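You operate a simulated robot arm through the tools that you are given. There is no shell and no other tool. Be economical: measure what you need, move in short steps, check, and stop when the job is done.

The job below is to be done with a simulated robot arm. You get a single attempt, and the scene is never put back.

## Task
Stand the 20 mm steel block from the drawer beside its twin on the small press tray and press them.
Fine: shut drawer, tray and mesh door, small red lever on HOLD, pump into the green band.

It is judged by the outcome, as a careful person would: the job done as asked, and still so three seconds after it is handed in. It fails if anything else is knocked over, pushed out of place, dropped, spilled or broken.

## Robot
A 7-joint arm with a two-finger parallel gripper on a trunk, on a base that drives. Base frame: it is fixed to the floor where the robot stands at the start and does not move with it; the origin is under the middle of the robot, x ahead of it, y to its left, z up. Readings come in cm, rad, newtons and seconds.
With the tool pointing down near the work surface it reaches from about 10 to 86 cm from the robot's upright axis, wherever it stands. Its first joint turns from -2.897 to 2.897 rad. Places, roughly: green cabinet drawer [80, 0, 50]; middle of the small press tray [120, -80, 90]; orange rocker switch [120, -100, 120]; small mesh door [120, -50, 100]; small press dial [120, -100, 130]; small press tray [120, -80, 90]; small red lever [130, -120, 90]; steel block [125, -75, 100]. Payload 3.43 kg.
The TCP is the grasp point between the finger pads, 3 cm short of the fingertips. In the tool frame z runs along the fingers and y along their closing line. Largest opening 9.4 cm; finger width 2.8, thickness 1; the body of the gripper, 5 by 9.6 cm, starts 5.5 cm behind the TCP.
Orientation is told as [roll, pitch, yaw] about the base's x, y, z axes, in that order, counted from this pose: with the fingers straight down and closing along the base's y, the tool's x points along the base's -x, its y along +y and its z along -z.

## Interface
- The arm moves only by the tool move_arm. Its arguments are lists of equal length, an entry for each row: "dr": the turn, a rotation vector about the base's x, y, z in degrees, a list of three; "slide": the shift along the base's x, y, z in m, a list of three; "grip": the gripper command, from -1 (fully open) to 1 (shut), values between in proportion. In form: {"dr": [[ax, ay, az], ...], "slide": [[tx, ty, tz], ...], "grip": [grip, ...]}. A call has 1 to 20 rows; each row shifts and turns the commanded pose from where the row before left it. Each row takes 0.2 s and may step no farther than 5 cm and 0.15 rad from the row before; otherwise, or with a gripper value out of range, the whole call is refused. A pose out of reach is approached as far as the arm can. The call stops where the force on the tool passes 90 N (or 10 N more than at its start, if that is more) or the arm is blocked; 0.2 s more then pass. The fingers move at their own pace (about 4.5 cm/s each) and stop on an object; they squeeze with about 33 N. The grip force told is the motor's: it shows also when the fingers shut on nothing. Time passes only in rows, and 0.2 s behind the last, so rows that do not move let the fingers close. The reply holds the time, the measured pose of the TCP, the force on the tool along the base axes, the opening and the grip force, in the units named above and with some noise, with the torque about the TCP (base axes, N m) and any sound that the robot's microphone picked up, and new pictures: "show" is both (left out), scene, wrist or none.
- Cameras (640 x 400 px; columns grow to the right, rows downward): "scene" is now at [50.17, 13.11, 128.95]; the picture's right is [-0.75, -0.66, 0.00], its down [-0.41, 0.46, -0.79] and it looks along [0.52, -0.59, -0.61] (base axes); focal length 214 px, centre (320, 200). "wrist" rides on the gripper at [7.6, 1.4, -10.2] in the tool frame; the picture's right is [-0.18, 0.98, 0.00], its down [-0.75, -0.14, -0.64] and it looks along [-0.63, -0.12, 0.77] (tool axes); focal length 243 px, centre (320, 200). There is no depth. A picture from a camera that has moved, and an enlarged one, comes with that camera's place and axes in the base frame and with its lens.
- slide_trunk(by): slides the trunk up (or, below 0, down) by that many cm; the arm and the scene camera ride with it, the base frame stays. It gives what a move gives, with no picture.
- base_move(legs): drives the robot by 1 to 6 legs, each [ahead, left, turn to the left] in cm, cm and rad, along the robot's own axes; the way and the turn of a leg run together, so that a leg with both is an arc; at most 150 cm and 3.142 rad a leg. The arm and the cameras ride along, it lands a little off, and it stops where it bumps. It gives what a move gives, and a new picture of the scene camera.
- pan_tilt(pan, tilt): turns the head with the scene camera to pan (to the left, within 1.798 rad either way) and tilt (down, from -0.506 to 1.204), counted from straight ahead of the robot. It gives what a move gives, and a new picture of the scene camera.
- inspect(camera, box): a new picture of the part [left, top, right, bottom] of that camera's present view, enlarged. It takes no simulated time.
- finish_job(): hands the job in; it is judged then, once.

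Go step by step. Nothing tells you exact positions but the pictures and the camera data: compare them with the known pose of the tool, close in by small moves and look again before you grip or let go. The budget is 120 turns and 260 pictures, counting those below and the enlarged ones. Unless the task says otherwise, let go and move clear before handing in, and close with one line.

The tools are called after "Emit:" by a JSON object that holds its "fn" and its "kwargs". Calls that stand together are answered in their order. move_arm: Moves the arm, as the interface text tells. Its arguments: {"type":"object","properties":{"dr":{"type":"array","items":{"type":"array","items":{"type":"number"}}},"slide":{"type":"array","items":{"type":"array","items":{"type":"number"}}},"grip":{"type":"array","items":{"type":"number"}},"show":{"type":"string","enum":["both","scene","wrist","none"]}},"required":["dr","slide","grip"]} The other tools are called the same way: slide_trunk (by) slides the trunk up or down; base_move (legs) drives the base; pan_tilt (pan, tilt) turns the head that bears the scene camera; inspect (camera, box) takes an enlarged picture of a part of a camera's view; finish_job () hands the job in.

At the start:

```text
clock: 0.0
tcp_pos: [64.38, -11.99, 125.29]
tool_rot: [0.0, 0.0, 0.0]
contact_force: [0.3, -0.6, 0.3]
wrist_torque: [0.03, 0.0, -0.01]
grip_width: 9.39
gripper_force: 0.0
trunk travel left (down, up): [-35.0, 26.0]
robot x, y, heading: [-0.14, -0.12, -0.002]
head pan, tilt: [-0.864, 0.661]
```

scene: 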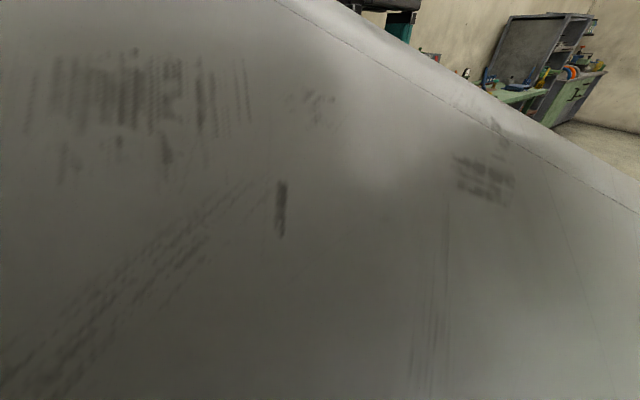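
wrist: 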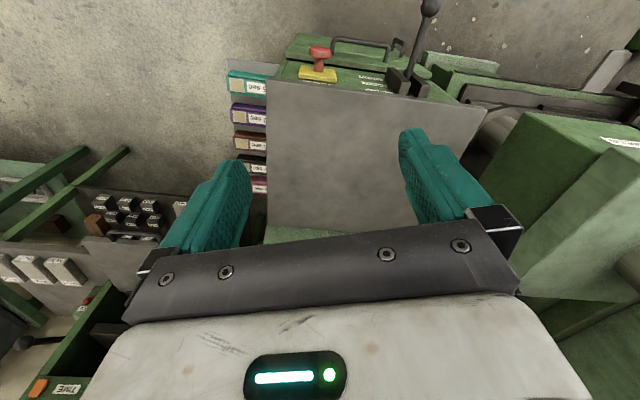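

The scene camera is blocked by the arm itself, so I look around with the head first.

Emit:
{"fn": "pan_tilt", "kwargs": {"pan": -0.3, "tilt": 0.6}}

Emit:
{"fn": "pan_tilt", "kwargs": {"pan": -1.3, "tilt": 0.5}}

```text
clock: 1.0
tcp_pos: [64.43, -12.09, 125.19]
tool_rot: [-0.002, 0.002, -0.006]
contact_force: [0.6, 0.1, 0.5]
wrist_torque: [0.0, -0.01, 0.0]
grip_width: 9.39
gripper_force: 0.1
trunk travel left (down, up): [-35.0, 26.0]
robot x, y, heading: [0.16, -0.12, 0.005]
head pan, tilt: [-0.3, 0.6]
camera scene: at [51.88, 15.03, 129.13], right [-0.52, -0.85, 0.0], down [-0.51, 0.31, -0.8], along [0.68, -0.42, -0.6], focal length 214 px, centre (320, 200)
```

scene: 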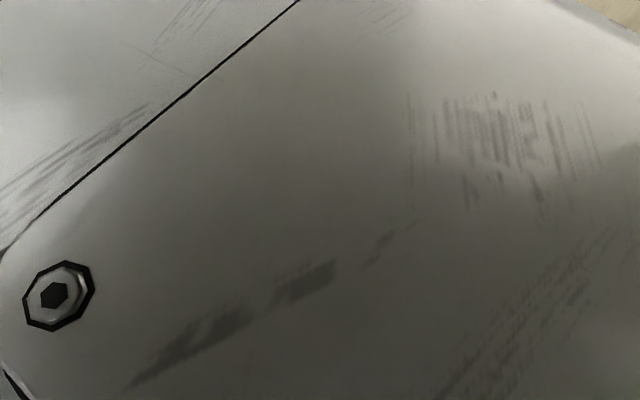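

```text
clock: 2.2
tcp_pos: [64.44, -12.13, 125.16]
tool_rot: [0.0, 0.0, -0.006]
contact_force: [0.0, 0.1, 0.0]
wrist_torque: [0.01, 0.01, -0.04]
grip_width: 9.39
gripper_force: 0.1
trunk travel left (down, up): [-35.0, 26.0]
robot x, y, heading: [-0.01, 0.08, 0.002]
head pan, tilt: [-1.3, 0.499]
camera scene: at [49.54, 12.13, 130.1], right [-0.83, -0.56, 0.0], down [-0.29, 0.42, -0.86], along [0.48, -0.71, -0.51], focal length 214 px, centre (320, 200)
```

scene: 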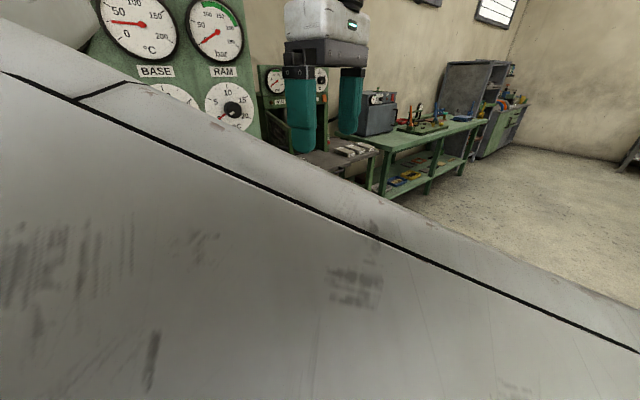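

The arm link fills the lower view; a large press stands ahead and the small one to its right. I look at other angles.

Emit:
{"fn": "pan_tilt", "kwargs": {"pan": -0.9, "tilt": 0.1}}

Emit:
{"fn": "pan_tilt", "kwargs": {"pan": 0.0, "tilt": 0.1}}

Emit:
{"fn": "pan_tilt", "kwargs": {"pan": 0.3, "tilt": 0.8}}

```text
clock: 3.1
tcp_pos: [64.37, -11.99, 125.32]
tool_rot: [0.001, -0.002, 0.004]
contact_force: [-0.1, 0.1, 0.3]
wrist_torque: [-0.02, -0.01, 0.03]
grip_width: 9.4
gripper_force: 0.1
trunk travel left (down, up): [-35.0, 26.0]
robot x, y, heading: [0.09, -0.26, -0.004]
head pan, tilt: [-0.901, 0.099]
camera scene: at [50.18, 12.38, 134.09], right [-0.78, -0.62, 0.0], down [-0.06, 0.08, -0.99], along [0.62, -0.78, -0.1], focal length 214 px, centre (320, 200)
```

scene: 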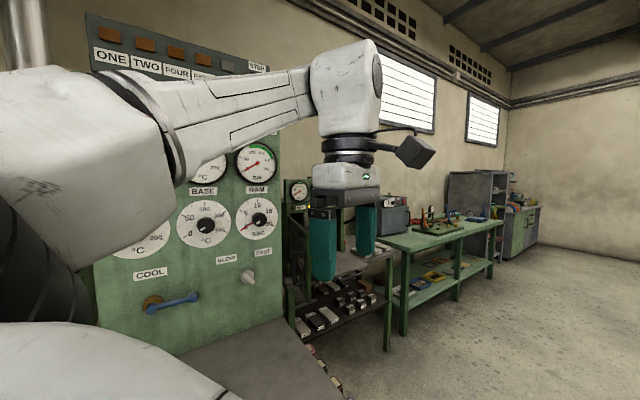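

```text
clock: 4.3
tcp_pos: [64.38, -11.97, 125.23]
tool_rot: [-0.001, -0.001, 0.001]
contact_force: [-0.3, 1.0, 0.3]
wrist_torque: [0.0, 0.01, -0.01]
grip_width: 9.41
gripper_force: 0.0
trunk travel left (down, up): [-35.0, 26.0]
robot x, y, heading: [0.34, -0.16, -0.002]
head pan, tilt: [0.0, 0.099]
camera scene: at [53.67, 19.59, 134.1], right [0.0, -1.0, 0.0], down [-0.1, 0.0, -0.99], along [0.99, 0.0, -0.1], focal length 214 px, centre (320, 200)
```

scene: 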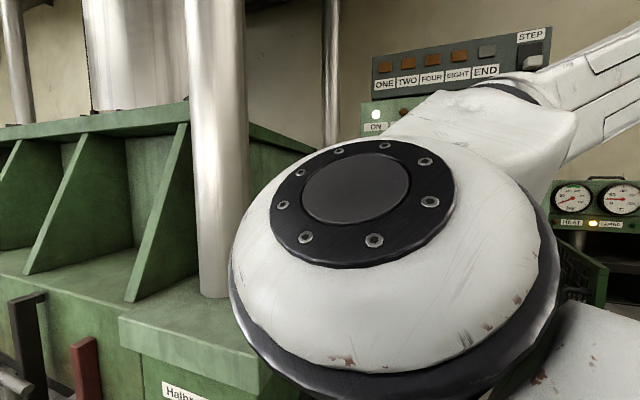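

```text
clock: 5.4
tcp_pos: [64.47, -11.9, 125.28]
tool_rot: [0.002, -0.002, 0.001]
contact_force: [-0.6, 0.1, 0.5]
wrist_torque: [0.03, 0.0, 0.01]
grip_width: 9.41
gripper_force: 0.0
trunk travel left (down, up): [-35.0, 26.0]
robot x, y, heading: [0.15, -0.18, -0.002]
head pan, tilt: [0.3, 0.799]
camera scene: at [52.2, 22.05, 127.88], right [0.3, -0.95, 0.0], down [-0.68, -0.21, -0.7], along [0.67, 0.21, -0.71], focal length 214 px, centre (320, 200)
```

scene: 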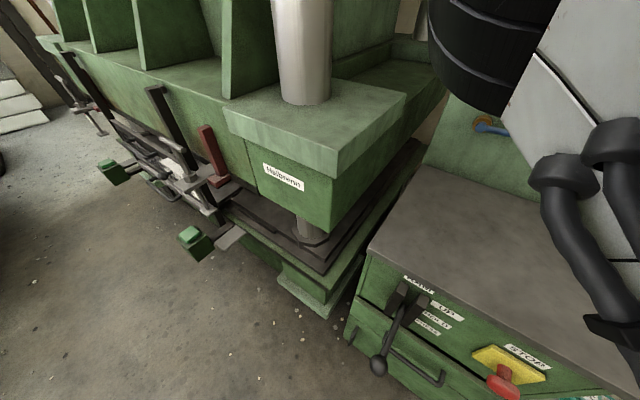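

The cabinet with the drawer (handle on its front) is straight ahead below the arm. I look closer at the small press to the right.

Emit:
{"fn": "pan_tilt", "kwargs": {"pan": -0.75, "tilt": 0.2}}

Emit:
{"fn": "inspect", "kwargs": {"camera": "scene", "box": [300, 140, 500, 300]}}

Emit:
{"fn": "pan_tilt", "kwargs": {"pan": -0.5, "tilt": 1.2}}

```text
clock: 6.7
tcp_pos: [64.26, -12.54, 125.18]
tool_rot: [0.0, 0.0, -0.014]
contact_force: [0.4, 0.2, 0.7]
wrist_torque: [0.0, 0.01, -0.03]
grip_width: 9.42
gripper_force: 0.0
trunk travel left (down, up): [-35.0, 26.0]
robot x, y, heading: [0.17, -0.23, 0.003]
head pan, tilt: [-0.75, 0.201]
camera scene: at [53.02, 21.14, 129.09], right [0.18, -0.98, 0.0], down [-0.59, -0.11, -0.8], along [0.79, 0.14, -0.6], focal length 214 px, centre (320, 200)
```

scene: 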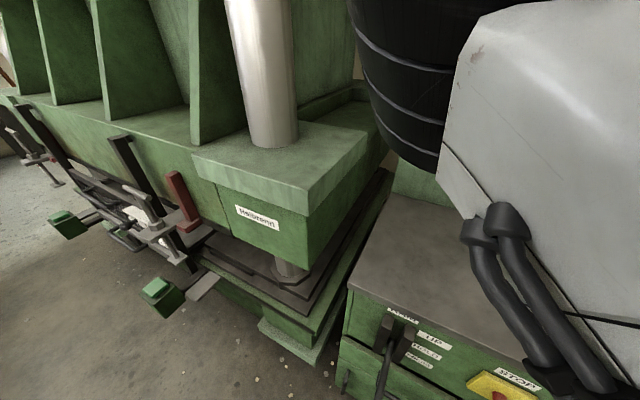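

```text
2.50 times, centred on (400, 220) of scene
camera zoom: at [53.02, 21.14, 129.09], right [0.18, -0.98, 0.0], down [-0.59, -0.11, -0.8], along [0.79, 0.14, -0.6], focal length 536 px, centre (120, 150)
```

zoom: 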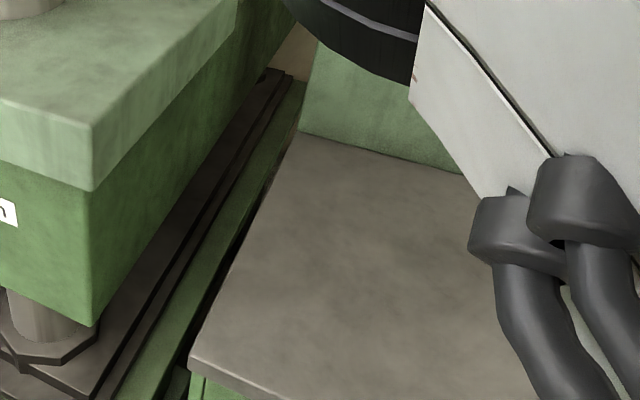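

```text
clock: 8.0
tcp_pos: [64.33, -12.09, 125.06]
tool_rot: [-0.003, 0.005, -0.01]
contact_force: [0.1, -0.7, -0.7]
wrist_torque: [-0.03, -0.02, 0.03]
grip_width: 9.39
gripper_force: 0.0
trunk travel left (down, up): [-35.0, 26.0]
robot x, y, heading: [-0.04, -0.17, 0.0]
head pan, tilt: [-0.499, 1.201]
camera scene: at [52.59, 21.35, 128.25], right [0.21, -0.98, 0.0], down [-0.66, -0.14, -0.74], along [0.72, 0.16, -0.68], focal length 214 px, centre (320, 200)
```

scene: 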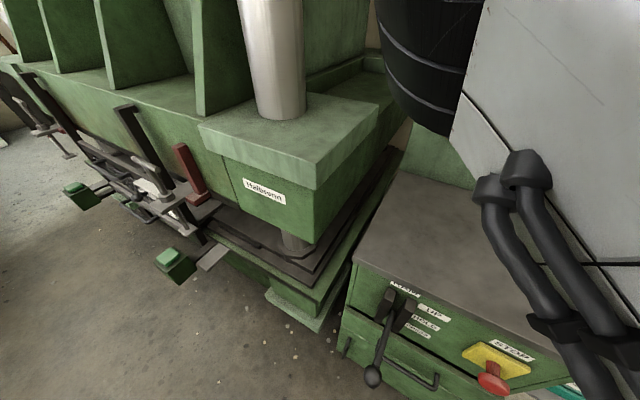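

The handle sits at about [70, 1, 57]. I bring the tool back, lower and look with the wrist camera for the drawer front.

Emit:
{"fn": "slide_trunk", "kwargs": {"by": -20}}

Emit:
{"fn": "move_arm", "kwargs": {"dr": [[0, 0, 0], [0, 0, 0], [0, 0, 0], [0, 0, 0]], "slide": [[-0.03, 0.02, 0], [-0.03, 0.02, 0], [-0.03, 0.02, -0.02], [0, 0.02, -0.03]], "grip": [-1, -1, -1, -1]}}

```text
clock: 10.1
tcp_pos: [64.3, -12.23, 105.14]
tool_rot: [-0.003, 0.004, -0.009]
contact_force: [0.0, -0.8, 0.7]
wrist_torque: [0.0, 0.0, 0.0]
grip_width: 9.4
gripper_force: 0.0
trunk travel left (down, up): [-15.0, 46.0]
robot x, y, heading: [0.09, 0.26, -0.002]
head pan, tilt: [-0.499, 1.201]
```

```text
clock: 11.3
tcp_pos: [54.51, -7.07, 100.02]
tool_rot: [0.001, 0.007, -0.137]
contact_force: [0.0, 0.6, 0.0]
wrist_torque: [0.0, -0.03, 0.01]
grip_width: 9.4
gripper_force: 0.0
trunk travel left (down, up): [-15.0, 46.0]
robot x, y, heading: [-0.03, -0.14, 0.001]
head pan, tilt: [-0.499, 1.201]
stopped in row 4: the arm was blocked; the commanded pose is now the measured one
camera scene: at [49.05, 23.98, 105.66], right [0.69, -0.72, 0.0], down [-0.64, -0.62, -0.46], along [0.33, 0.32, -0.89], focal length 214 px, centre (320, 200)
camera wrist: at [47.39, -4.47, 110.22], right [0.32, 0.95, 0.0], down [0.73, -0.24, 0.64], along [0.6, -0.2, -0.77], focal length 243 px, centre (320, 200)
```

scene: 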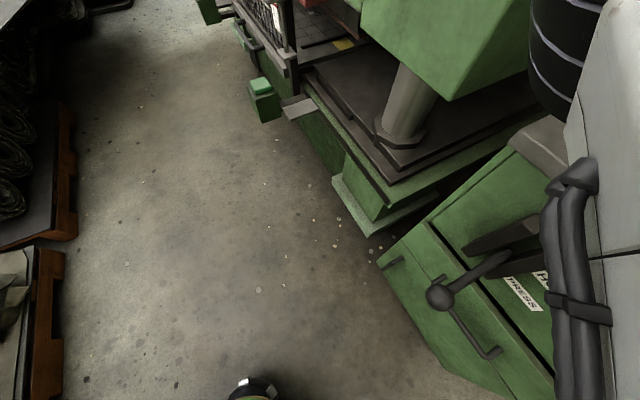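
wrist: 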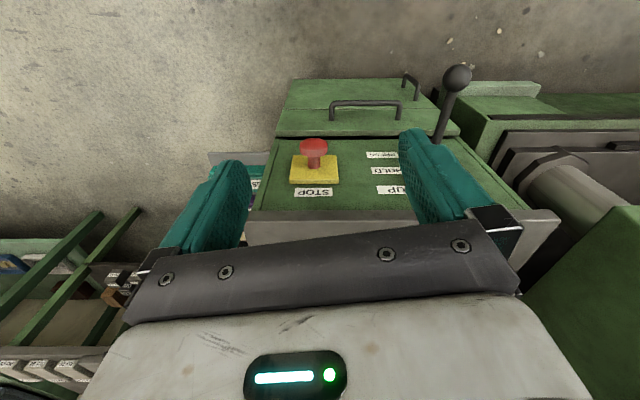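

The head seems jammed against the arm (its axis doesn't match the reading), so I turn the head left to clear it.

Emit:
{"fn": "pan_tilt", "kwargs": {"pan": 0.9, "tilt": 0.6}}

Emit:
{"fn": "inspect", "kwargs": {"camera": "wrist", "box": [240, 50, 500, 212]}}

```text
clock: 12.9
tcp_pos: [54.67, -6.71, 100.04]
tool_rot: [0.0, 0.002, -0.121]
contact_force: [0.3, 0.2, 0.2]
wrist_torque: [-0.02, -0.01, -0.02]
grip_width: 9.39
gripper_force: 0.0
trunk travel left (down, up): [-15.0, 46.0]
robot x, y, heading: [0.06, -0.15, -0.001]
head pan, tilt: [0.901, 0.6]
camera scene: at [49.96, 26.51, 109.47], right [0.78, -0.62, 0.0], down [-0.35, -0.44, -0.82], along [0.51, 0.65, -0.57], focal length 214 px, centre (320, 200)
```

scene: 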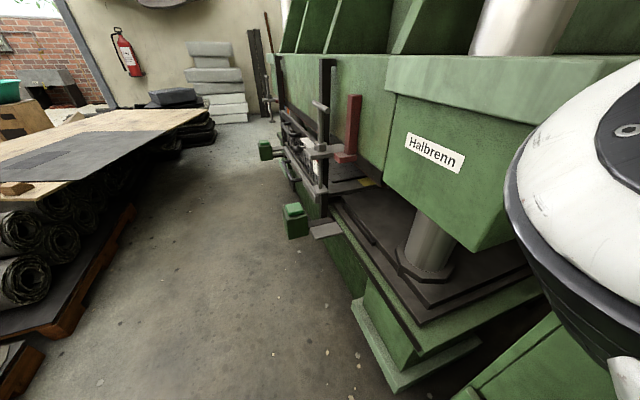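

```text
2.46 times, centred on (370, 131) of wrist
camera zoom: at [47.35, -4.24, 110.31], right [0.3, 0.95, 0.0], down [0.73, -0.23, 0.64], along [0.61, -0.19, -0.77], focal length 597 px, centre (197, 370)
```

zoom: 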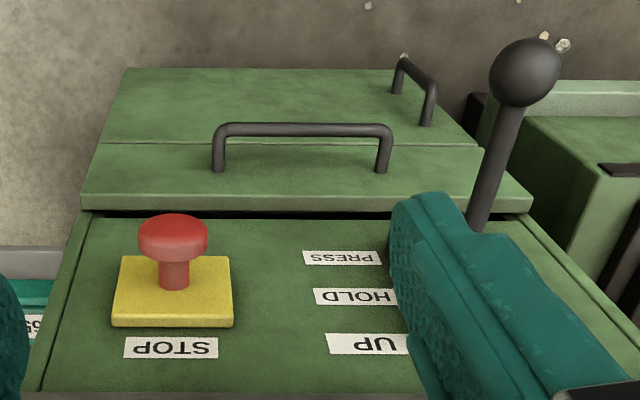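

The cabinet front is turned about 17°; below the STOP/lever console is the drawer with its bar handle at roughly z≈45. I approach lower with the tool tilted forward for a better measure.

Emit:
{"fn": "move_arm", "kwargs": {"dr": [[0, 0, -5], [0, 0, -5], [-2.4, -7.6, 0], [-2.4, -7.6, 0], [-2.4, -7.6, 0], [-2.4, -7.6, 0]], "slide": [[-0.03, 0, -0.04], [-0.03, 0, -0.04], [-0.02, 0, -0.04], [0, 0, -0.04], [0, 0, -0.02], [0, 0, -0.02]], "grip": [-1, -1, -1, -1, -1, -1]}}

```text
clock: 13.6
tcp_pos: [49.34, -7.1, 91.88]
tool_rot: [-0.022, -0.025, -0.264]
contact_force: [4.7, 0.4, -1.8]
wrist_torque: [-0.07, 0.35, -0.17]
grip_width: 9.4
gripper_force: 0.1
out of reach, approached as far as the arm can: row 3
trunk travel left (down, up): [-15.0, 46.0]
robot x, y, heading: [0.1, -0.34, -0.0]
head pan, tilt: [0.901, 0.6]
stopped in row 3: the force on the tool passed its limit at 198 N (the readings are from after the stop); the commanded pose is now the measured one
camera scene: at [49.95, 26.52, 109.49], right [0.78, -0.62, 0.0], down [-0.35, -0.44, -0.82], along [0.51, 0.65, -0.57], focal length 214 px, centre (320, 200)
camera wrist: at [42.22, -3.41, 101.92], right [0.43, 0.9, -0.02], down [0.68, -0.32, 0.66], along [0.59, -0.3, -0.75], focal length 243 px, centre (320, 200)
```

scene: 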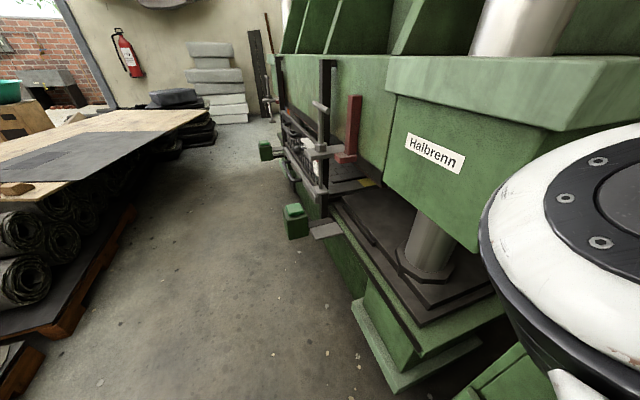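
wrist: 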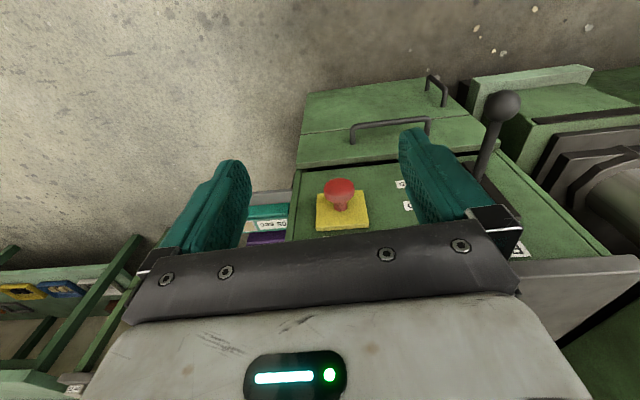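

The arm is cramped this close to the axis; I want the robot farther back, so I check behind first.

Emit:
{"fn": "pan_tilt", "kwargs": {"pan": 1.79, "tilt": 0.5}}

Emit:
{"fn": "move_arm", "kwargs": {"dr": [[0, 0, 0], [0, 0, 0]], "slide": [[0.03, 0, 0.02], [0.03, 0, 0.02]], "grip": [-1, -1], "show": "none"}}

```text
clock: 14.8
tcp_pos: [49.41, -7.15, 91.73]
tool_rot: [-0.021, -0.023, -0.264]
contact_force: [10.4, -1.8, 0.0]
wrist_torque: [0.15, 0.98, -0.19]
grip_width: 9.44
gripper_force: 0.1
trunk travel left (down, up): [-15.0, 46.0]
robot x, y, heading: [-0.25, 0.17, 0.0]
head pan, tilt: [1.791, 0.499]
camera scene: at [42.48, 28.48, 110.4], right [0.98, 0.22, 0.0], down [0.1, -0.47, -0.88], along [-0.19, 0.86, -0.48], focal length 214 px, centre (320, 200)
```

scene: 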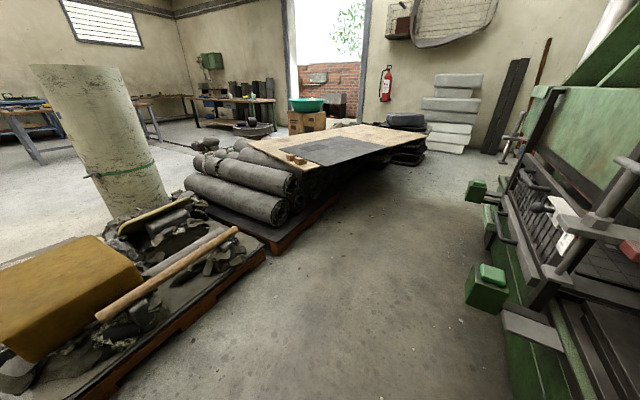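

```text
clock: 15.3
tcp_pos: [55.28, -7.46, 95.76]
tool_rot: [-0.02, -0.021, -0.277]
contact_force: [0.5, 1.0, 0.0]
wrist_torque: [-0.02, 0.04, 0.01]
grip_width: 9.4
gripper_force: 0.1
trunk travel left (down, up): [-15.0, 46.0]
robot x, y, heading: [0.01, 0.31, -0.002]
head pan, tilt: [1.791, 0.499]
```

A pallet lies behind-left (edge near x≈-54 at y≈47), so I back up modestly and to the right, with the head turned clear.

Emit:
{"fn": "base_move", "kwargs": {"legs": [[-15, -8, 0]]}}

Emit:
{"fn": "pan_tilt", "kwargs": {"pan": 0.4, "tilt": 0.6}}

```text
clock: 16.8
tcp_pos: [39.86, -15.68, 95.78]
tool_rot: [-0.021, -0.021, -0.281]
contact_force: [-0.3, -0.3, 0.4]
wrist_torque: [0.0, 0.02, -0.01]
grip_width: 9.37
gripper_force: 0.1
trunk travel left (down, up): [-15.0, 46.0]
robot x, y, heading: [-15.55, -7.86, -0.0]
head pan, tilt: [1.791, 0.499]
camera scene: at [27.18, 20.3, 110.39], right [0.98, 0.21, 0.0], down [0.1, -0.47, -0.88], along [-0.19, 0.86, -0.48], focal length 214 px, centre (320, 200)
```

scene: 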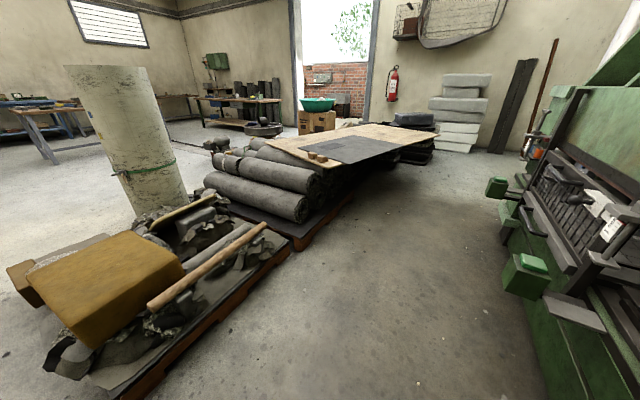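

```text
clock: 18.4
tcp_pos: [39.85, -15.78, 95.9]
tool_rot: [-0.02, -0.024, -0.28]
contact_force: [0.5, 0.0, -0.7]
wrist_torque: [0.0, 0.01, 0.01]
grip_width: 9.39
gripper_force: 0.0
trunk travel left (down, up): [-15.0, 46.0]
robot x, y, heading: [-15.43, -8.04, -0.004]
head pan, tilt: [0.4, 0.6]
camera scene: at [37.28, 14.82, 109.49], right [0.39, -0.92, 0.0], down [-0.52, -0.22, -0.82], along [0.76, 0.32, -0.57], focal length 214 px, centre (320, 200)
```

scene: 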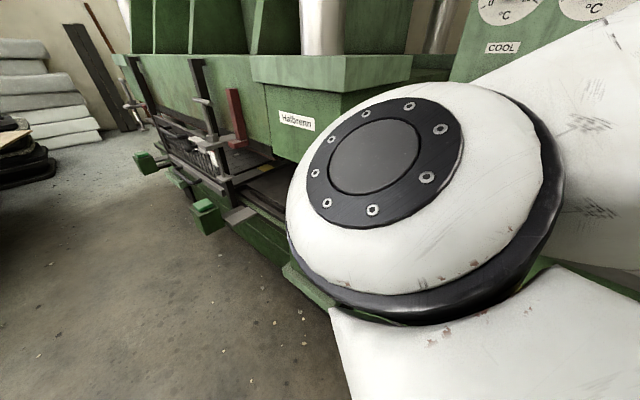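

The arm's axis seems well ahead of the robot's middle, so I back up a bit more for room to open the drawer.

Emit:
{"fn": "base_move", "kwargs": {"legs": [[-17, -6, 0]]}}

Emit:
{"fn": "move_arm", "kwargs": {"dr": [[0, 0, 0], [0, 0, 0], [0, 0, 0], [0, 0, 0], [0, 0, 0], [0, 0, 0]], "slide": [[0.04, 0.01, -0.02], [0.04, 0.01, -0.03], [0.04, 0.01, -0.03], [0.04, 0, -0.03], [0, 0, -0.04], [0, 0, -0.04]], "grip": [-1, -1, -1, -1, -1, -1]}}

```text
clock: 19.9
tcp_pos: [22.37, -21.77, 95.8]
tool_rot: [-0.023, -0.023, -0.285]
contact_force: [0.0, -0.1, 0.1]
wrist_torque: [-0.05, -0.02, 0.02]
grip_width: 9.39
gripper_force: 0.1
trunk travel left (down, up): [-15.0, 46.0]
robot x, y, heading: [-32.8, -14.04, -0.011]
head pan, tilt: [0.4, 0.6]
camera scene: at [19.93, 8.74, 109.48], right [0.38, -0.92, 0.0], down [-0.52, -0.22, -0.82], along [0.76, 0.32, -0.57], focal length 214 px, centre (320, 200)
```

scene: 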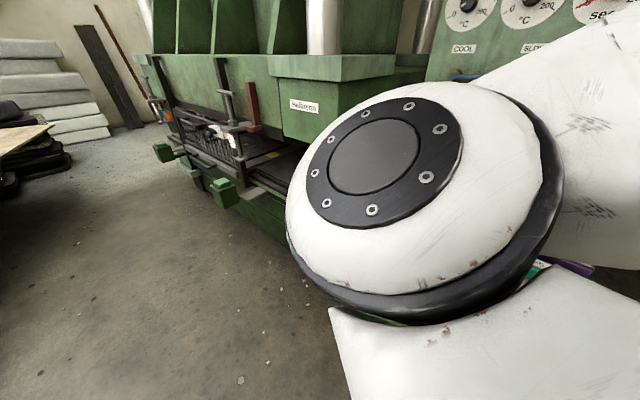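

```text
refused: row 2 steps farther than a row can; nothing moved
```

Emit:
{"fn": "move_arm", "kwargs": {"dr": [[0, 0, 0], [0, 0, 0], [0, 0, 0], [0, 0, 0], [0, 0, 0], [0, 0, 0], [0, 0, 0]], "slide": [[0.035, 0.01, -0.02], [0.035, 0.01, -0.03], [0.035, 0.01, -0.03], [0.035, 0, -0.03], [0.02, 0, -0.04], [0, 0, -0.04], [0, 0, -0.04]], "grip": [-1, -1, -1, -1, -1, -1, -1]}}

```text
clock: 21.5
tcp_pos: [38.37, -18.92, 72.87]
tool_rot: [-0.02, -0.025, -0.286]
contact_force: [-0.1, 0.5, 0.1]
wrist_torque: [0.0, -0.01, 0.02]
grip_width: 9.41
gripper_force: 0.0
trunk travel left (down, up): [-15.0, 46.0]
robot x, y, heading: [-32.96, -14.16, -0.004]
head pan, tilt: [0.4, 0.6]
camera scene: at [19.93, 8.74, 109.5], right [0.38, -0.92, 0.0], down [-0.52, -0.22, -0.82], along [0.76, 0.32, -0.57], focal length 214 px, centre (320, 200)
camera wrist: at [31.32, -15.03, 82.88], right [0.45, 0.89, -0.02], down [0.67, -0.33, 0.66], along [0.58, -0.31, -0.75], focal length 243 px, centre (320, 200)
```

scene: 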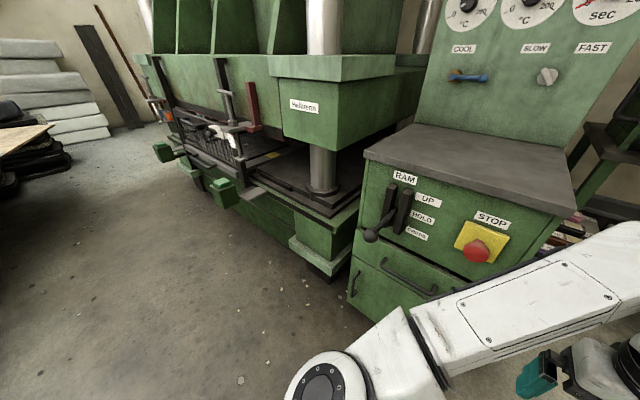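
wrist: 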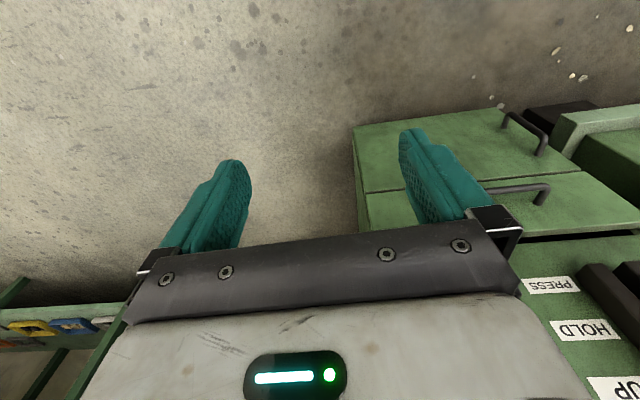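

Now the cabinet shows in both cameras; I zoom for the handle.

Emit:
{"fn": "inspect", "kwargs": {"camera": "scene", "box": [340, 160, 540, 310]}}

Emit:
{"fn": "inspect", "kwargs": {"camera": "wrist", "box": [340, 90, 640, 280]}}

```text
2.67 times, centred on (440, 235) of scene
camera zoom: at [19.93, 8.74, 109.5], right [0.38, -0.92, 0.0], down [-0.52, -0.22, -0.82], along [0.76, 0.32, -0.57], focal length 572 px, centre (0, 107)
```

zoom: 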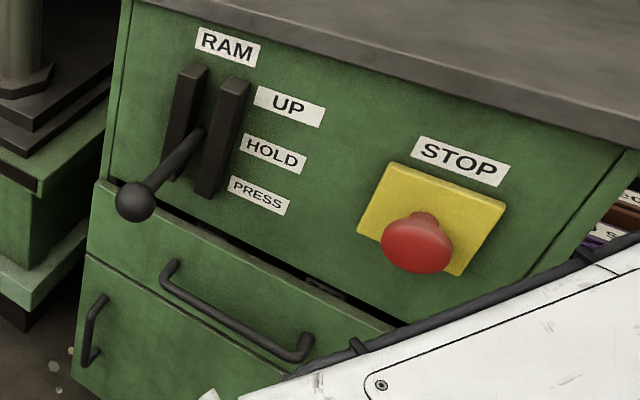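

```text
2.11 times, centred on (490, 185) of wrist
camera zoom: at [31.32, -15.03, 82.88], right [0.45, 0.89, -0.02], down [0.67, -0.33, 0.66], along [0.58, -0.31, -0.75], focal length 511 px, centre (-38, 232)
```

zoom: 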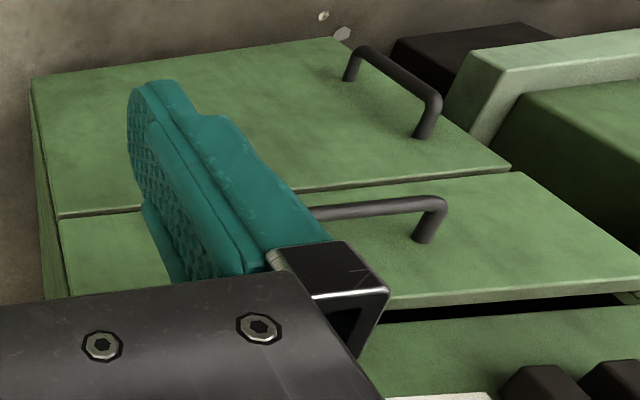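

Handle bar runs from about [67,-8.4,50] to [70.7,7.1,50], 4.3 cm off the front. I turn the tool to point forward and slightly down, then roll it so the fingers close across the bar.

Emit:
{"fn": "move_arm", "kwargs": {"dr": [[0, 0, 2.9], [-1.9, -7.9, 0], [-1.9, -7.9, 0], [-1.9, -7.9, 0], [-1.9, -7.9, 0], [-1.9, -7.9, 0], [-1.9, -7.9, 0], [-1.9, -7.9, 0], [-1.9, -7.9, 0]], "slide": [[0.02, 0.02, -0.02], [0.02, 0.02, -0.02], [0.02, 0.02, -0.02], [0.02, 0.02, -0.02], [0.02, 0.02, -0.02], [0.02, 0.02, -0.02], [0.02, 0.02, -0.02], [0.02, 0.02, -0.02], [0.02, 0.02, -0.02]], "grip": [-1, -1, -1, -1, -1, -1, -1, -1, -1]}}

```text
clock: 23.5
tcp_pos: [56.57, -1.01, 54.97]
tool_rot: [-0.03, -1.159, -0.224]
contact_force: [0.1, -0.5, 0.3]
wrist_torque: [-0.01, 0.0, -0.03]
grip_width: 9.42
gripper_force: 0.1
trunk travel left (down, up): [-15.0, 46.0]
robot x, y, heading: [-33.03, -14.12, -0.007]
head pan, tilt: [0.4, 0.6]
camera scene: at [19.92, 8.73, 109.5], right [0.38, -0.92, 0.0], down [-0.52, -0.22, -0.83], along [0.76, 0.32, -0.56], focal length 214 px, centre (320, 200)
camera wrist: at [44.77, 3.56, 52.03], right [0.32, 0.94, 0.16], down [-0.31, -0.05, 0.95], along [0.9, -0.35, 0.27], focal length 243 px, centre (320, 200)
```

scene: 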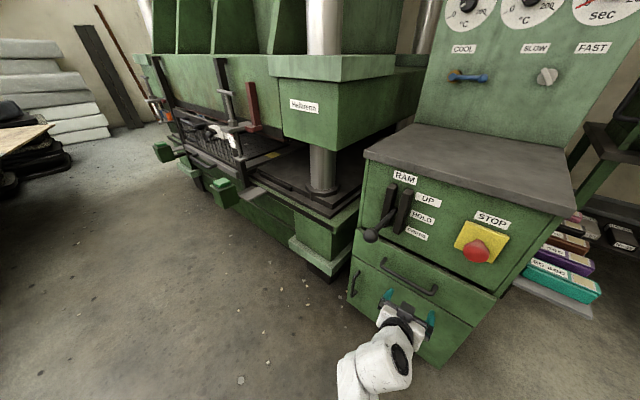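
wrist: 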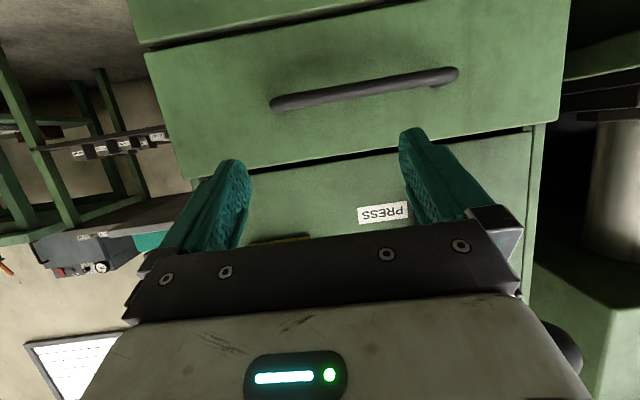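

The estimate agrees. Now the roll by 90° about the pointing axis.

Emit:
{"fn": "move_arm", "kwargs": {"dr": [[-7.3, 1.75, 3.3], [-7.3, 1.75, 3.3], [-7.3, 1.75, 3.3], [-7.3, 1.75, 3.3], [-7.3, 1.75, 3.3], [-7.3, 1.75, 3.3], [-7.3, 1.75, 3.3], [-7.3, 1.75, 3.3], [-7.3, 1.75, 3.3], [-7.3, 1.75, 3.3], [-7.3, 1.75, 3.3]], "slide": [[0, 0.002, 0], [0, 0.002, 0], [0, 0.002, 0], [0, 0.002, 0], [0, 0.002, 0], [0, 0.002, 0], [0, 0.002, 0], [0, 0.002, 0], [0, 0.002, 0], [0, 0.002, 0], [0, 0, 0]], "grip": [-1, -1, -1, -1, -1, -1, -1, -1, -1, -1, -1]}}

```text
clock: 25.9
tcp_pos: [56.36, 1.2, 54.8]
tool_rot: [-1.179, 0.009, 1.339]
contact_force: [-0.7, 0.5, 0.0]
wrist_torque: [0.02, 0.02, -0.02]
grip_width: 9.41
gripper_force: 0.1
trunk travel left (down, up): [-15.0, 46.0]
robot x, y, heading: [-32.71, -13.94, -0.008]
head pan, tilt: [0.4, 0.6]
camera scene: at [19.93, 8.73, 109.49], right [0.38, -0.92, 0.0], down [-0.52, -0.22, -0.82], along [0.76, 0.32, -0.57], focal length 214 px, centre (320, 200)
camera wrist: at [44.91, -3.83, 57.45], right [-0.33, 0.26, -0.91], down [-0.35, 0.86, 0.37], along [0.88, 0.44, -0.19], focal length 243 px, centre (320, 200)
```

scene: 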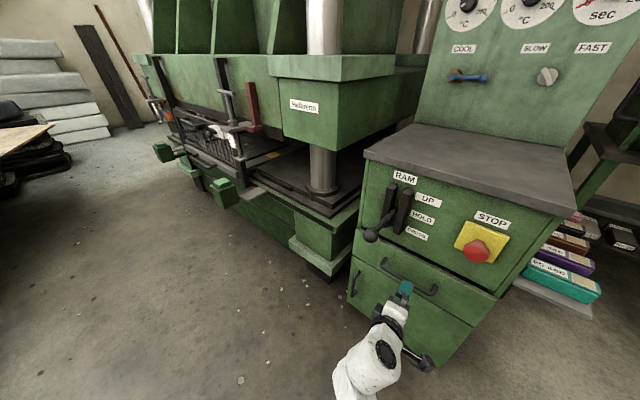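
wrist: 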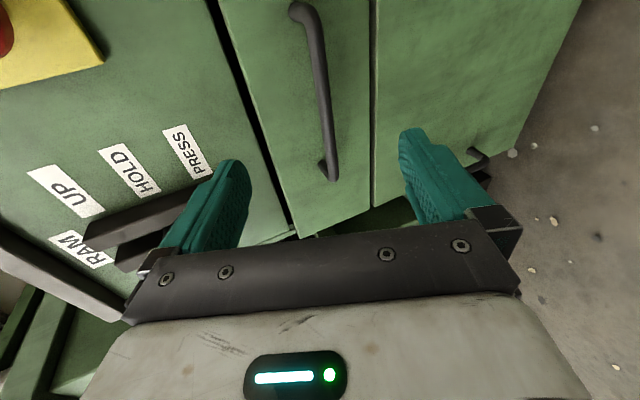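

Pre-grasp pose is aligned; I advance onto the bar.

Emit:
{"fn": "move_arm", "kwargs": {"dr": [[0, 0, 0], [0, 0, 0], [0, 0, 0]], "slide": [[0.04, -0.006, -0.0175], [0.04, -0.006, -0.0175], [0.04, -0.006, -0.0175]], "grip": [-0.6, -0.4, -0.3]}}

```text
clock: 26.7
tcp_pos: [68.15, -0.71, 49.68]
tool_rot: [-1.177, 0.004, 1.34]
contact_force: [0.6, 0.4, 0.2]
wrist_torque: [-0.02, -0.02, -0.02]
grip_width: 6.13
gripper_force: 0.1
trunk travel left (down, up): [-15.0, 46.0]
robot x, y, heading: [-32.58, -13.79, -0.01]
head pan, tilt: [0.4, 0.6]
camera scene: at [19.91, 8.75, 109.49], right [0.38, -0.92, 0.0], down [-0.52, -0.22, -0.82], along [0.76, 0.32, -0.57], focal length 214 px, centre (320, 200)
camera wrist: at [56.82, -5.7, 52.3], right [-0.32, 0.26, -0.91], down [-0.35, 0.86, 0.37], along [0.88, 0.44, -0.19], focal length 243 px, centre (320, 200)
```

scene: 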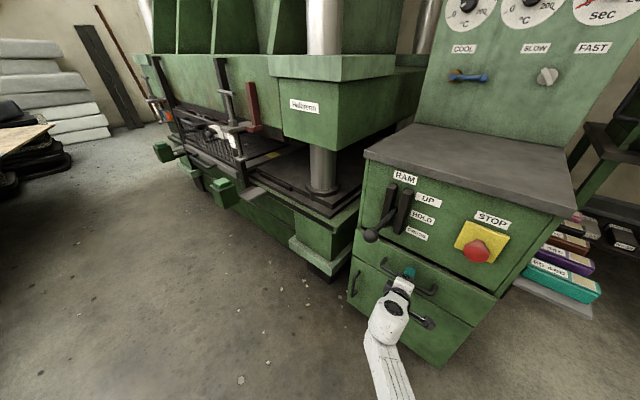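
wrist: 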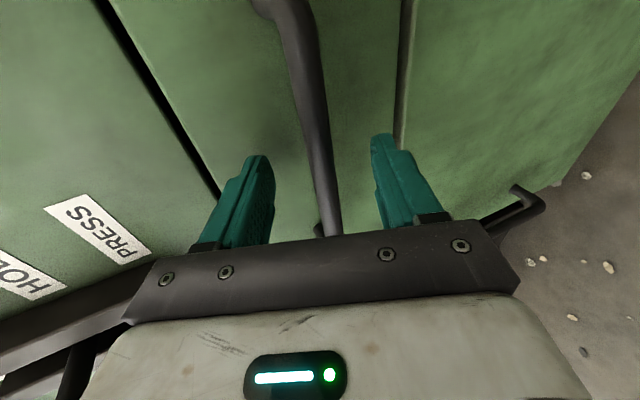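

The bar is between the fingers; close, then pull along the front's outward direction.

Emit:
{"fn": "move_arm", "kwargs": {"dr": [[0, 0, 0], [0, 0, 0], [0, 0, 0], [0, 0, 0]], "slide": [[0, 0, 0], [0, 0, 0], [0, 0, 0], [0, 0, 0]], "grip": [1, 1, 1, 1], "show": "none"}}

Emit:
{"fn": "move_arm", "kwargs": {"dr": [[0, 0, 0], [0, 0, 0], [0, 0, 0], [0, 0, 0], [0, 0, 0]], "slide": [[-0.0195, 0.0047, 0], [-0.0195, 0.0047, 0], [-0.0195, 0.0047, 0], [-0.0195, 0.0047, 0], [-0.0195, 0.0047, 0]], "grip": [1, 1, 1, 1, 1]}}

```text
clock: 27.7
tcp_pos: [68.2, -0.88, 49.53]
tool_rot: [-1.175, 0.003, 1.337]
contact_force: [-3.4, 1.2, -7.0]
wrist_torque: [0.9, -0.19, -0.16]
grip_width: 1.46
gripper_force: 38.2
trunk travel left (down, up): [-15.0, 46.0]
robot x, y, heading: [-32.58, -13.89, -0.006]
head pan, tilt: [0.4, 0.6]
```

```text
clock: 28.9
tcp_pos: [58.37, 2.38, 49.46]
tool_rot: [-1.178, 0.004, 1.35]
contact_force: [8.4, 35.0, -23.1]
wrist_torque: [1.31, -0.07, -0.42]
grip_width: 1.44
gripper_force: 45.3
trunk travel left (down, up): [-15.0, 46.0]
robot x, y, heading: [-32.88, -13.9, -0.003]
head pan, tilt: [0.4, 0.6]
camera scene: at [19.97, 8.91, 109.42], right [0.38, -0.92, 0.0], down [-0.52, -0.22, -0.82], along [0.76, 0.32, -0.57], focal length 214 px, centre (320, 200)
camera wrist: at [47.08, -2.76, 52.16], right [-0.33, 0.26, -0.91], down [-0.36, 0.85, 0.37], along [0.87, 0.45, -0.19], focal length 243 px, centre (320, 200)
```

scene: 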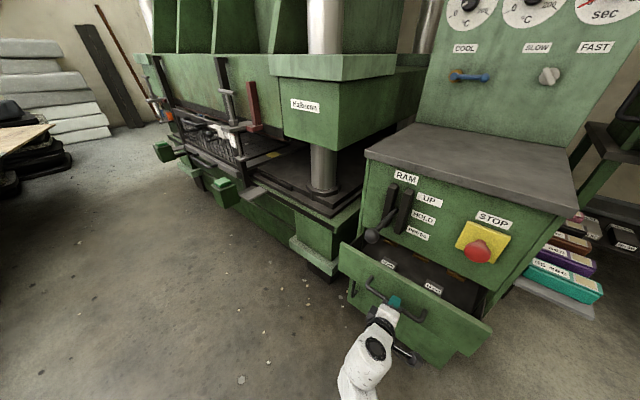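
wrist: 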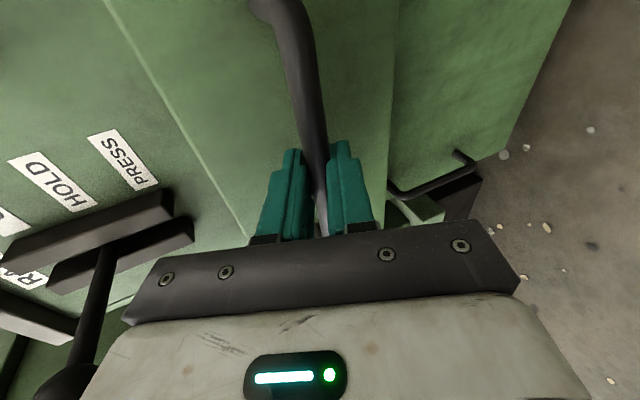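

The drawer opens, and its true direction is about (-0.95, 0.31). I keep pulling along that.

Emit:
{"fn": "move_arm", "kwargs": {"dr": [[0, 0, 0], [0, 0, 0], [0, 0, 0], [0, 0, 0], [0, 0, 0], [0, 0, 0], [0, 0, 0]], "slide": [[-0.019, 0.0063, 0], [-0.019, 0.0063, 0], [-0.019, 0.0063, 0], [-0.019, 0.0063, 0], [-0.019, 0.0063, 0], [-0.019, 0.0063, 0], [-0.019, 0.0063, 0]], "grip": [1, 1, 1, 1, 1, 1, 1]}}

Emit:
{"fn": "inspect", "kwargs": {"camera": "scene", "box": [320, 210, 520, 370]}}

```text
clock: 30.5
tcp_pos: [45.33, 6.27, 49.53]
tool_rot: [-1.18, 0.002, 1.346]
contact_force: [6.0, 27.4, -9.4]
wrist_torque: [1.38, -0.36, 0.22]
grip_width: 1.45
gripper_force: 44.8
trunk travel left (down, up): [-15.0, 46.0]
robot x, y, heading: [-32.86, -13.98, -0.008]
head pan, tilt: [0.4, 0.6]
camera scene: at [19.94, 8.78, 109.47], right [0.38, -0.92, 0.0], down [-0.52, -0.22, -0.82], along [0.76, 0.32, -0.57], focal length 214 px, centre (320, 200)
camera wrist: at [33.92, 1.18, 52.19], right [-0.32, 0.26, -0.91], down [-0.36, 0.86, 0.37], along [0.88, 0.45, -0.19], focal length 243 px, centre (320, 200)
```

scene: 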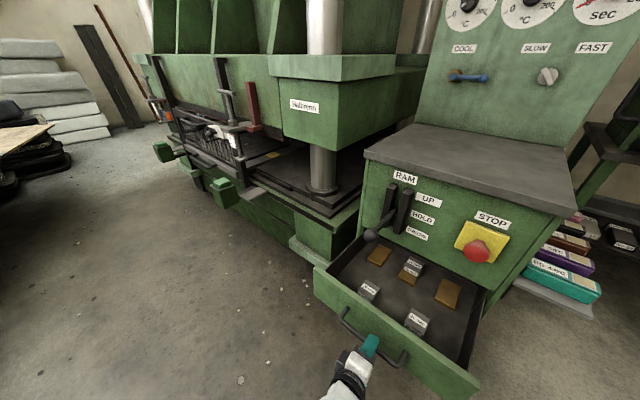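
wrist: 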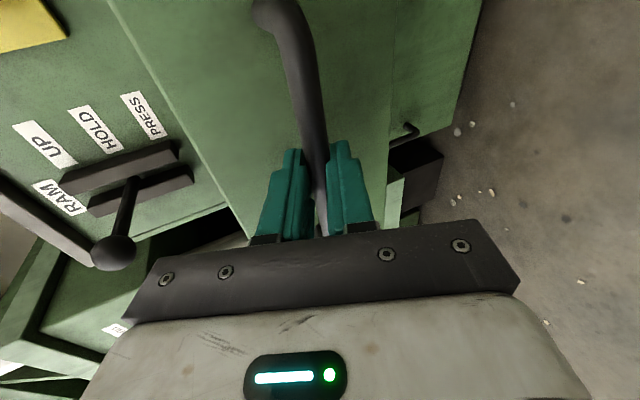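

```text
2.50 times, centred on (420, 290) of scene
camera zoom: at [19.94, 8.78, 109.47], right [0.38, -0.92, 0.0], down [-0.52, -0.22, -0.82], along [0.76, 0.32, -0.57], focal length 536 px, centre (70, -25)
```

zoom: 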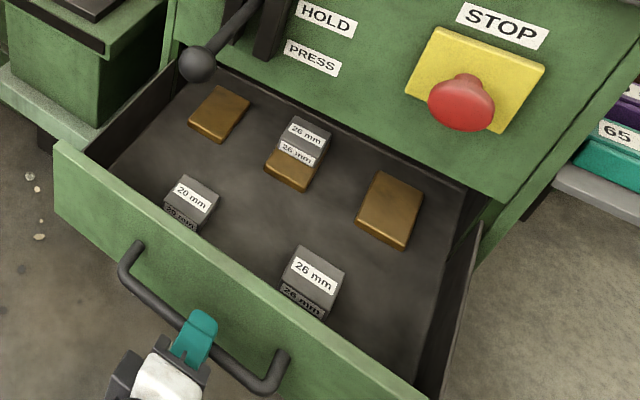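

The drawer is open and the 20 mm block lies left-front inside. I release the handle, back off, and rise with the tool turned downward for a look.

Emit:
{"fn": "move_arm", "kwargs": {"dr": [[0, 0, 0], [0, 0, 0], [0, 0, 0], [0, 0, 0], [0, 0, 0], [0, 0, 0], [0, 0, 0], [0, 0, 0], [0, 0, 0]], "slide": [[0, 0, 0], [0, 0, 0], [0, 0, 0], [-0.036, 0.0085, 0.015], [-0.036, 0.0085, 0.015], [-0.036, 0.0085, 0.015], [0, 0, 0.045], [0, 0, 0.045], [0, 0, 0.045]], "grip": [-0.4, -0.4, -0.4, -0.4, -0.4, -0.4, -0.4, -0.4, -0.4], "show": "scene"}}

Emit:
{"fn": "move_arm", "kwargs": {"dr": [[2.6, 8.0, 0], [2.6, 8.0, 0], [2.6, 8.0, 0], [2.6, 8.0, 0], [2.6, 8.0, 0], [2.6, 8.0, 0], [2.6, 8.0, 0], [2.6, 8.0, 0]], "slide": [[0.02, 0, 0.02], [0.02, 0, 0.02], [0.02, 0, 0.01], [0.02, 0, 0], [0.02, 0, 0], [0.02, 0, 0], [0.02, 0, 0], [0.02, 0, 0]], "grip": [-0.4, -0.4, -0.4, -0.4, -0.4, -0.4, -0.4, -0.4]}}

```text
clock: 32.5
tcp_pos: [34.3, 8.59, 67.59]
tool_rot: [-1.178, 0.008, 1.339]
contact_force: [0.5, 0.2, -0.2]
wrist_torque: [-0.01, 0.0, -0.01]
grip_width: 6.6
gripper_force: 0.1
trunk travel left (down, up): [-15.0, 46.0]
robot x, y, heading: [-32.78, -14.1, -0.005]
head pan, tilt: [0.4, 0.6]
camera scene: at [19.92, 8.73, 109.48], right [0.38, -0.92, 0.0], down [-0.52, -0.22, -0.82], along [0.76, 0.32, -0.57], focal length 214 px, centre (320, 200)
```

scene: 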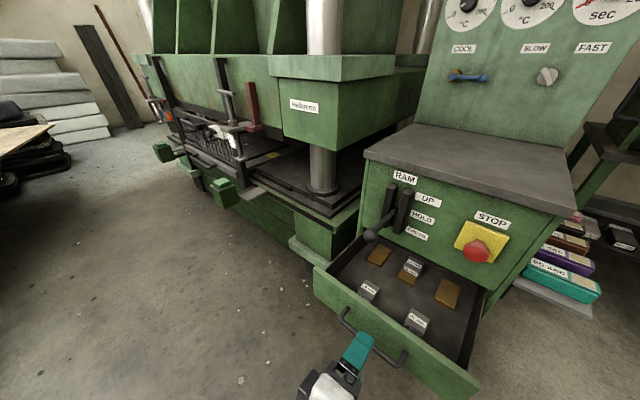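

```text
clock: 34.3
tcp_pos: [50.46, 8.72, 72.61]
tool_rot: [-0.003, -0.073, 1.295]
contact_force: [-0.9, -0.7, 0.1]
wrist_torque: [0.0, -0.04, 0.03]
grip_width: 6.56
gripper_force: 0.1
trunk travel left (down, up): [-15.0, 46.0]
robot x, y, heading: [-32.7, -13.74, -0.003]
head pan, tilt: [0.4, 0.6]
camera scene: at [19.91, 8.76, 109.48], right [0.38, -0.92, 0.0], down [-0.52, -0.22, -0.82], along [0.76, 0.32, -0.57], focal length 214 px, centre (320, 200)
camera wrist: at [46.78, 1.22, 82.17], right [-0.9, 0.44, 0.01], down [0.33, 0.64, 0.7], along [0.3, 0.63, -0.72], focal length 243 px, centre (320, 200)
```

scene: 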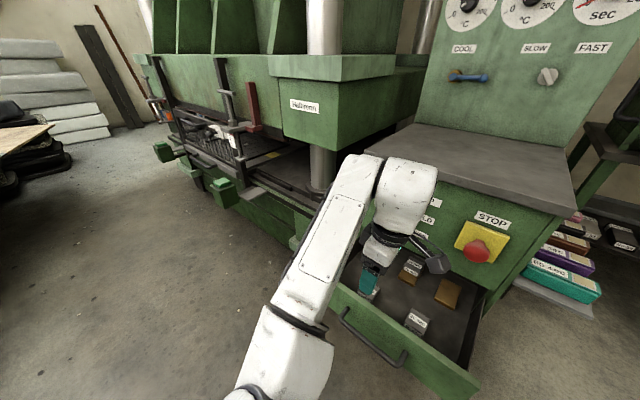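
wrist: 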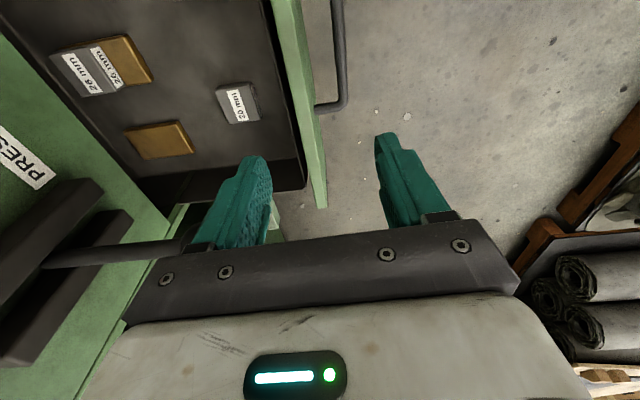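

Block is at about [65.5, 10.3, 44], right beneath the lever's ball (~[64.5,12.7,69]), so I'll pull the drawer out further. I'll pinch the drawer's front panel top from above.

Emit:
{"fn": "move_arm", "kwargs": {"dr": [[-1, -3.5, 0], [0, 0, 0], [0, 0, 0]], "slide": [[0.015, 0, -0.025], [0, 0, -0.025], [0, 0, -0.025]], "grip": [-0.4, -0.4, -0.4]}}

```text
clock: 35.1
tcp_pos: [52.03, 8.66, 64.88]
tool_rot: [-0.069, -0.073, 1.295]
contact_force: [-0.2, -0.2, 0.5]
wrist_torque: [0.0, 0.03, 0.01]
grip_width: 6.58
gripper_force: 0.2
trunk travel left (down, up): [-15.0, 46.0]
robot x, y, heading: [-33.1, -13.89, -0.008]
head pan, tilt: [0.4, 0.6]
camera scene: at [19.93, 8.75, 109.49], right [0.38, -0.92, 0.0], down [-0.52, -0.22, -0.82], along [0.76, 0.32, -0.57], focal length 214 px, centre (320, 200)
camera wrist: at [47.78, 1.39, 74.4], right [-0.89, 0.45, -0.05], down [0.28, 0.65, 0.7], along [0.35, 0.61, -0.71], focal length 243 px, centre (320, 200)
```

scene: 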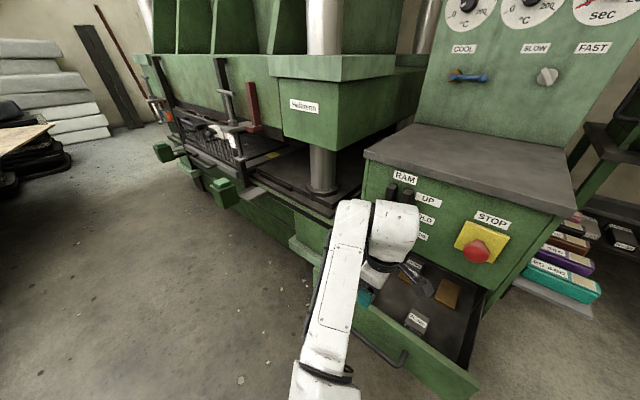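
wrist: 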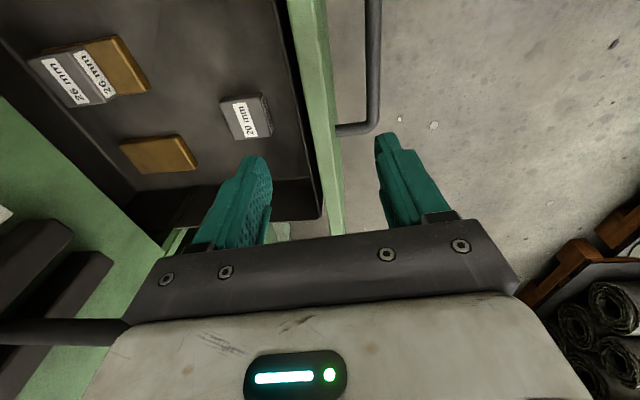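

The panel is centred between the fingers. I level the tool, lower, and pinch the panel.

Emit:
{"fn": "move_arm", "kwargs": {"dr": [[-2.9, 4.9, 0], [0, 0, 0], [0, 0, 0], [0, 0, 0], [0, 0, 0], [0, 0, 0]], "slide": [[0.003, 0, -0.02], [0, 0, -0.02], [0, 0, -0.015], [0, 0, 0], [0, 0, 0], [0, 0, 0]], "grip": [-0.4, -0.4, -0.4, 1, 1, 1]}}

```text
clock: 36.5
tcp_pos: [52.34, 8.69, 59.39]
tool_rot: [0.0, -0.001, 1.294]
contact_force: [0.1, 0.9, 0.8]
wrist_torque: [-0.03, 0.03, 0.01]
grip_width: 0.03
gripper_force: 3.4
trunk travel left (down, up): [-15.0, 46.0]
robot x, y, heading: [-32.79, -14.12, -0.004]
head pan, tilt: [0.4, 0.6]
camera scene: at [19.93, 8.74, 109.48], right [0.38, -0.92, 0.0], down [-0.52, -0.22, -0.82], along [0.76, 0.32, -0.57], focal length 214 px, centre (320, 200)
camera wrist: at [48.91, 1.93, 69.7], right [-0.9, 0.44, 0.0], down [0.34, 0.69, 0.64], along [0.29, 0.58, -0.77], focal length 243 px, centre (320, 200)
```

scene: 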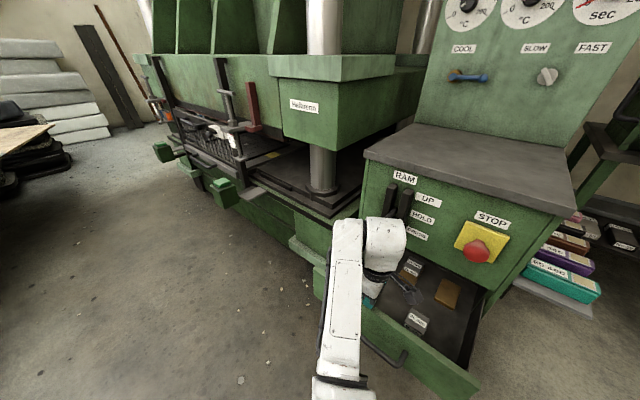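
wrist: 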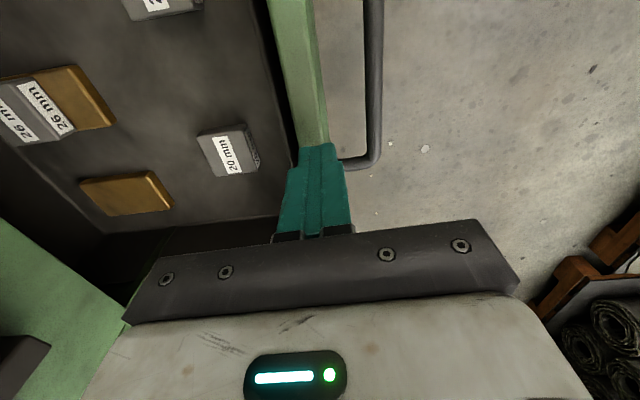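

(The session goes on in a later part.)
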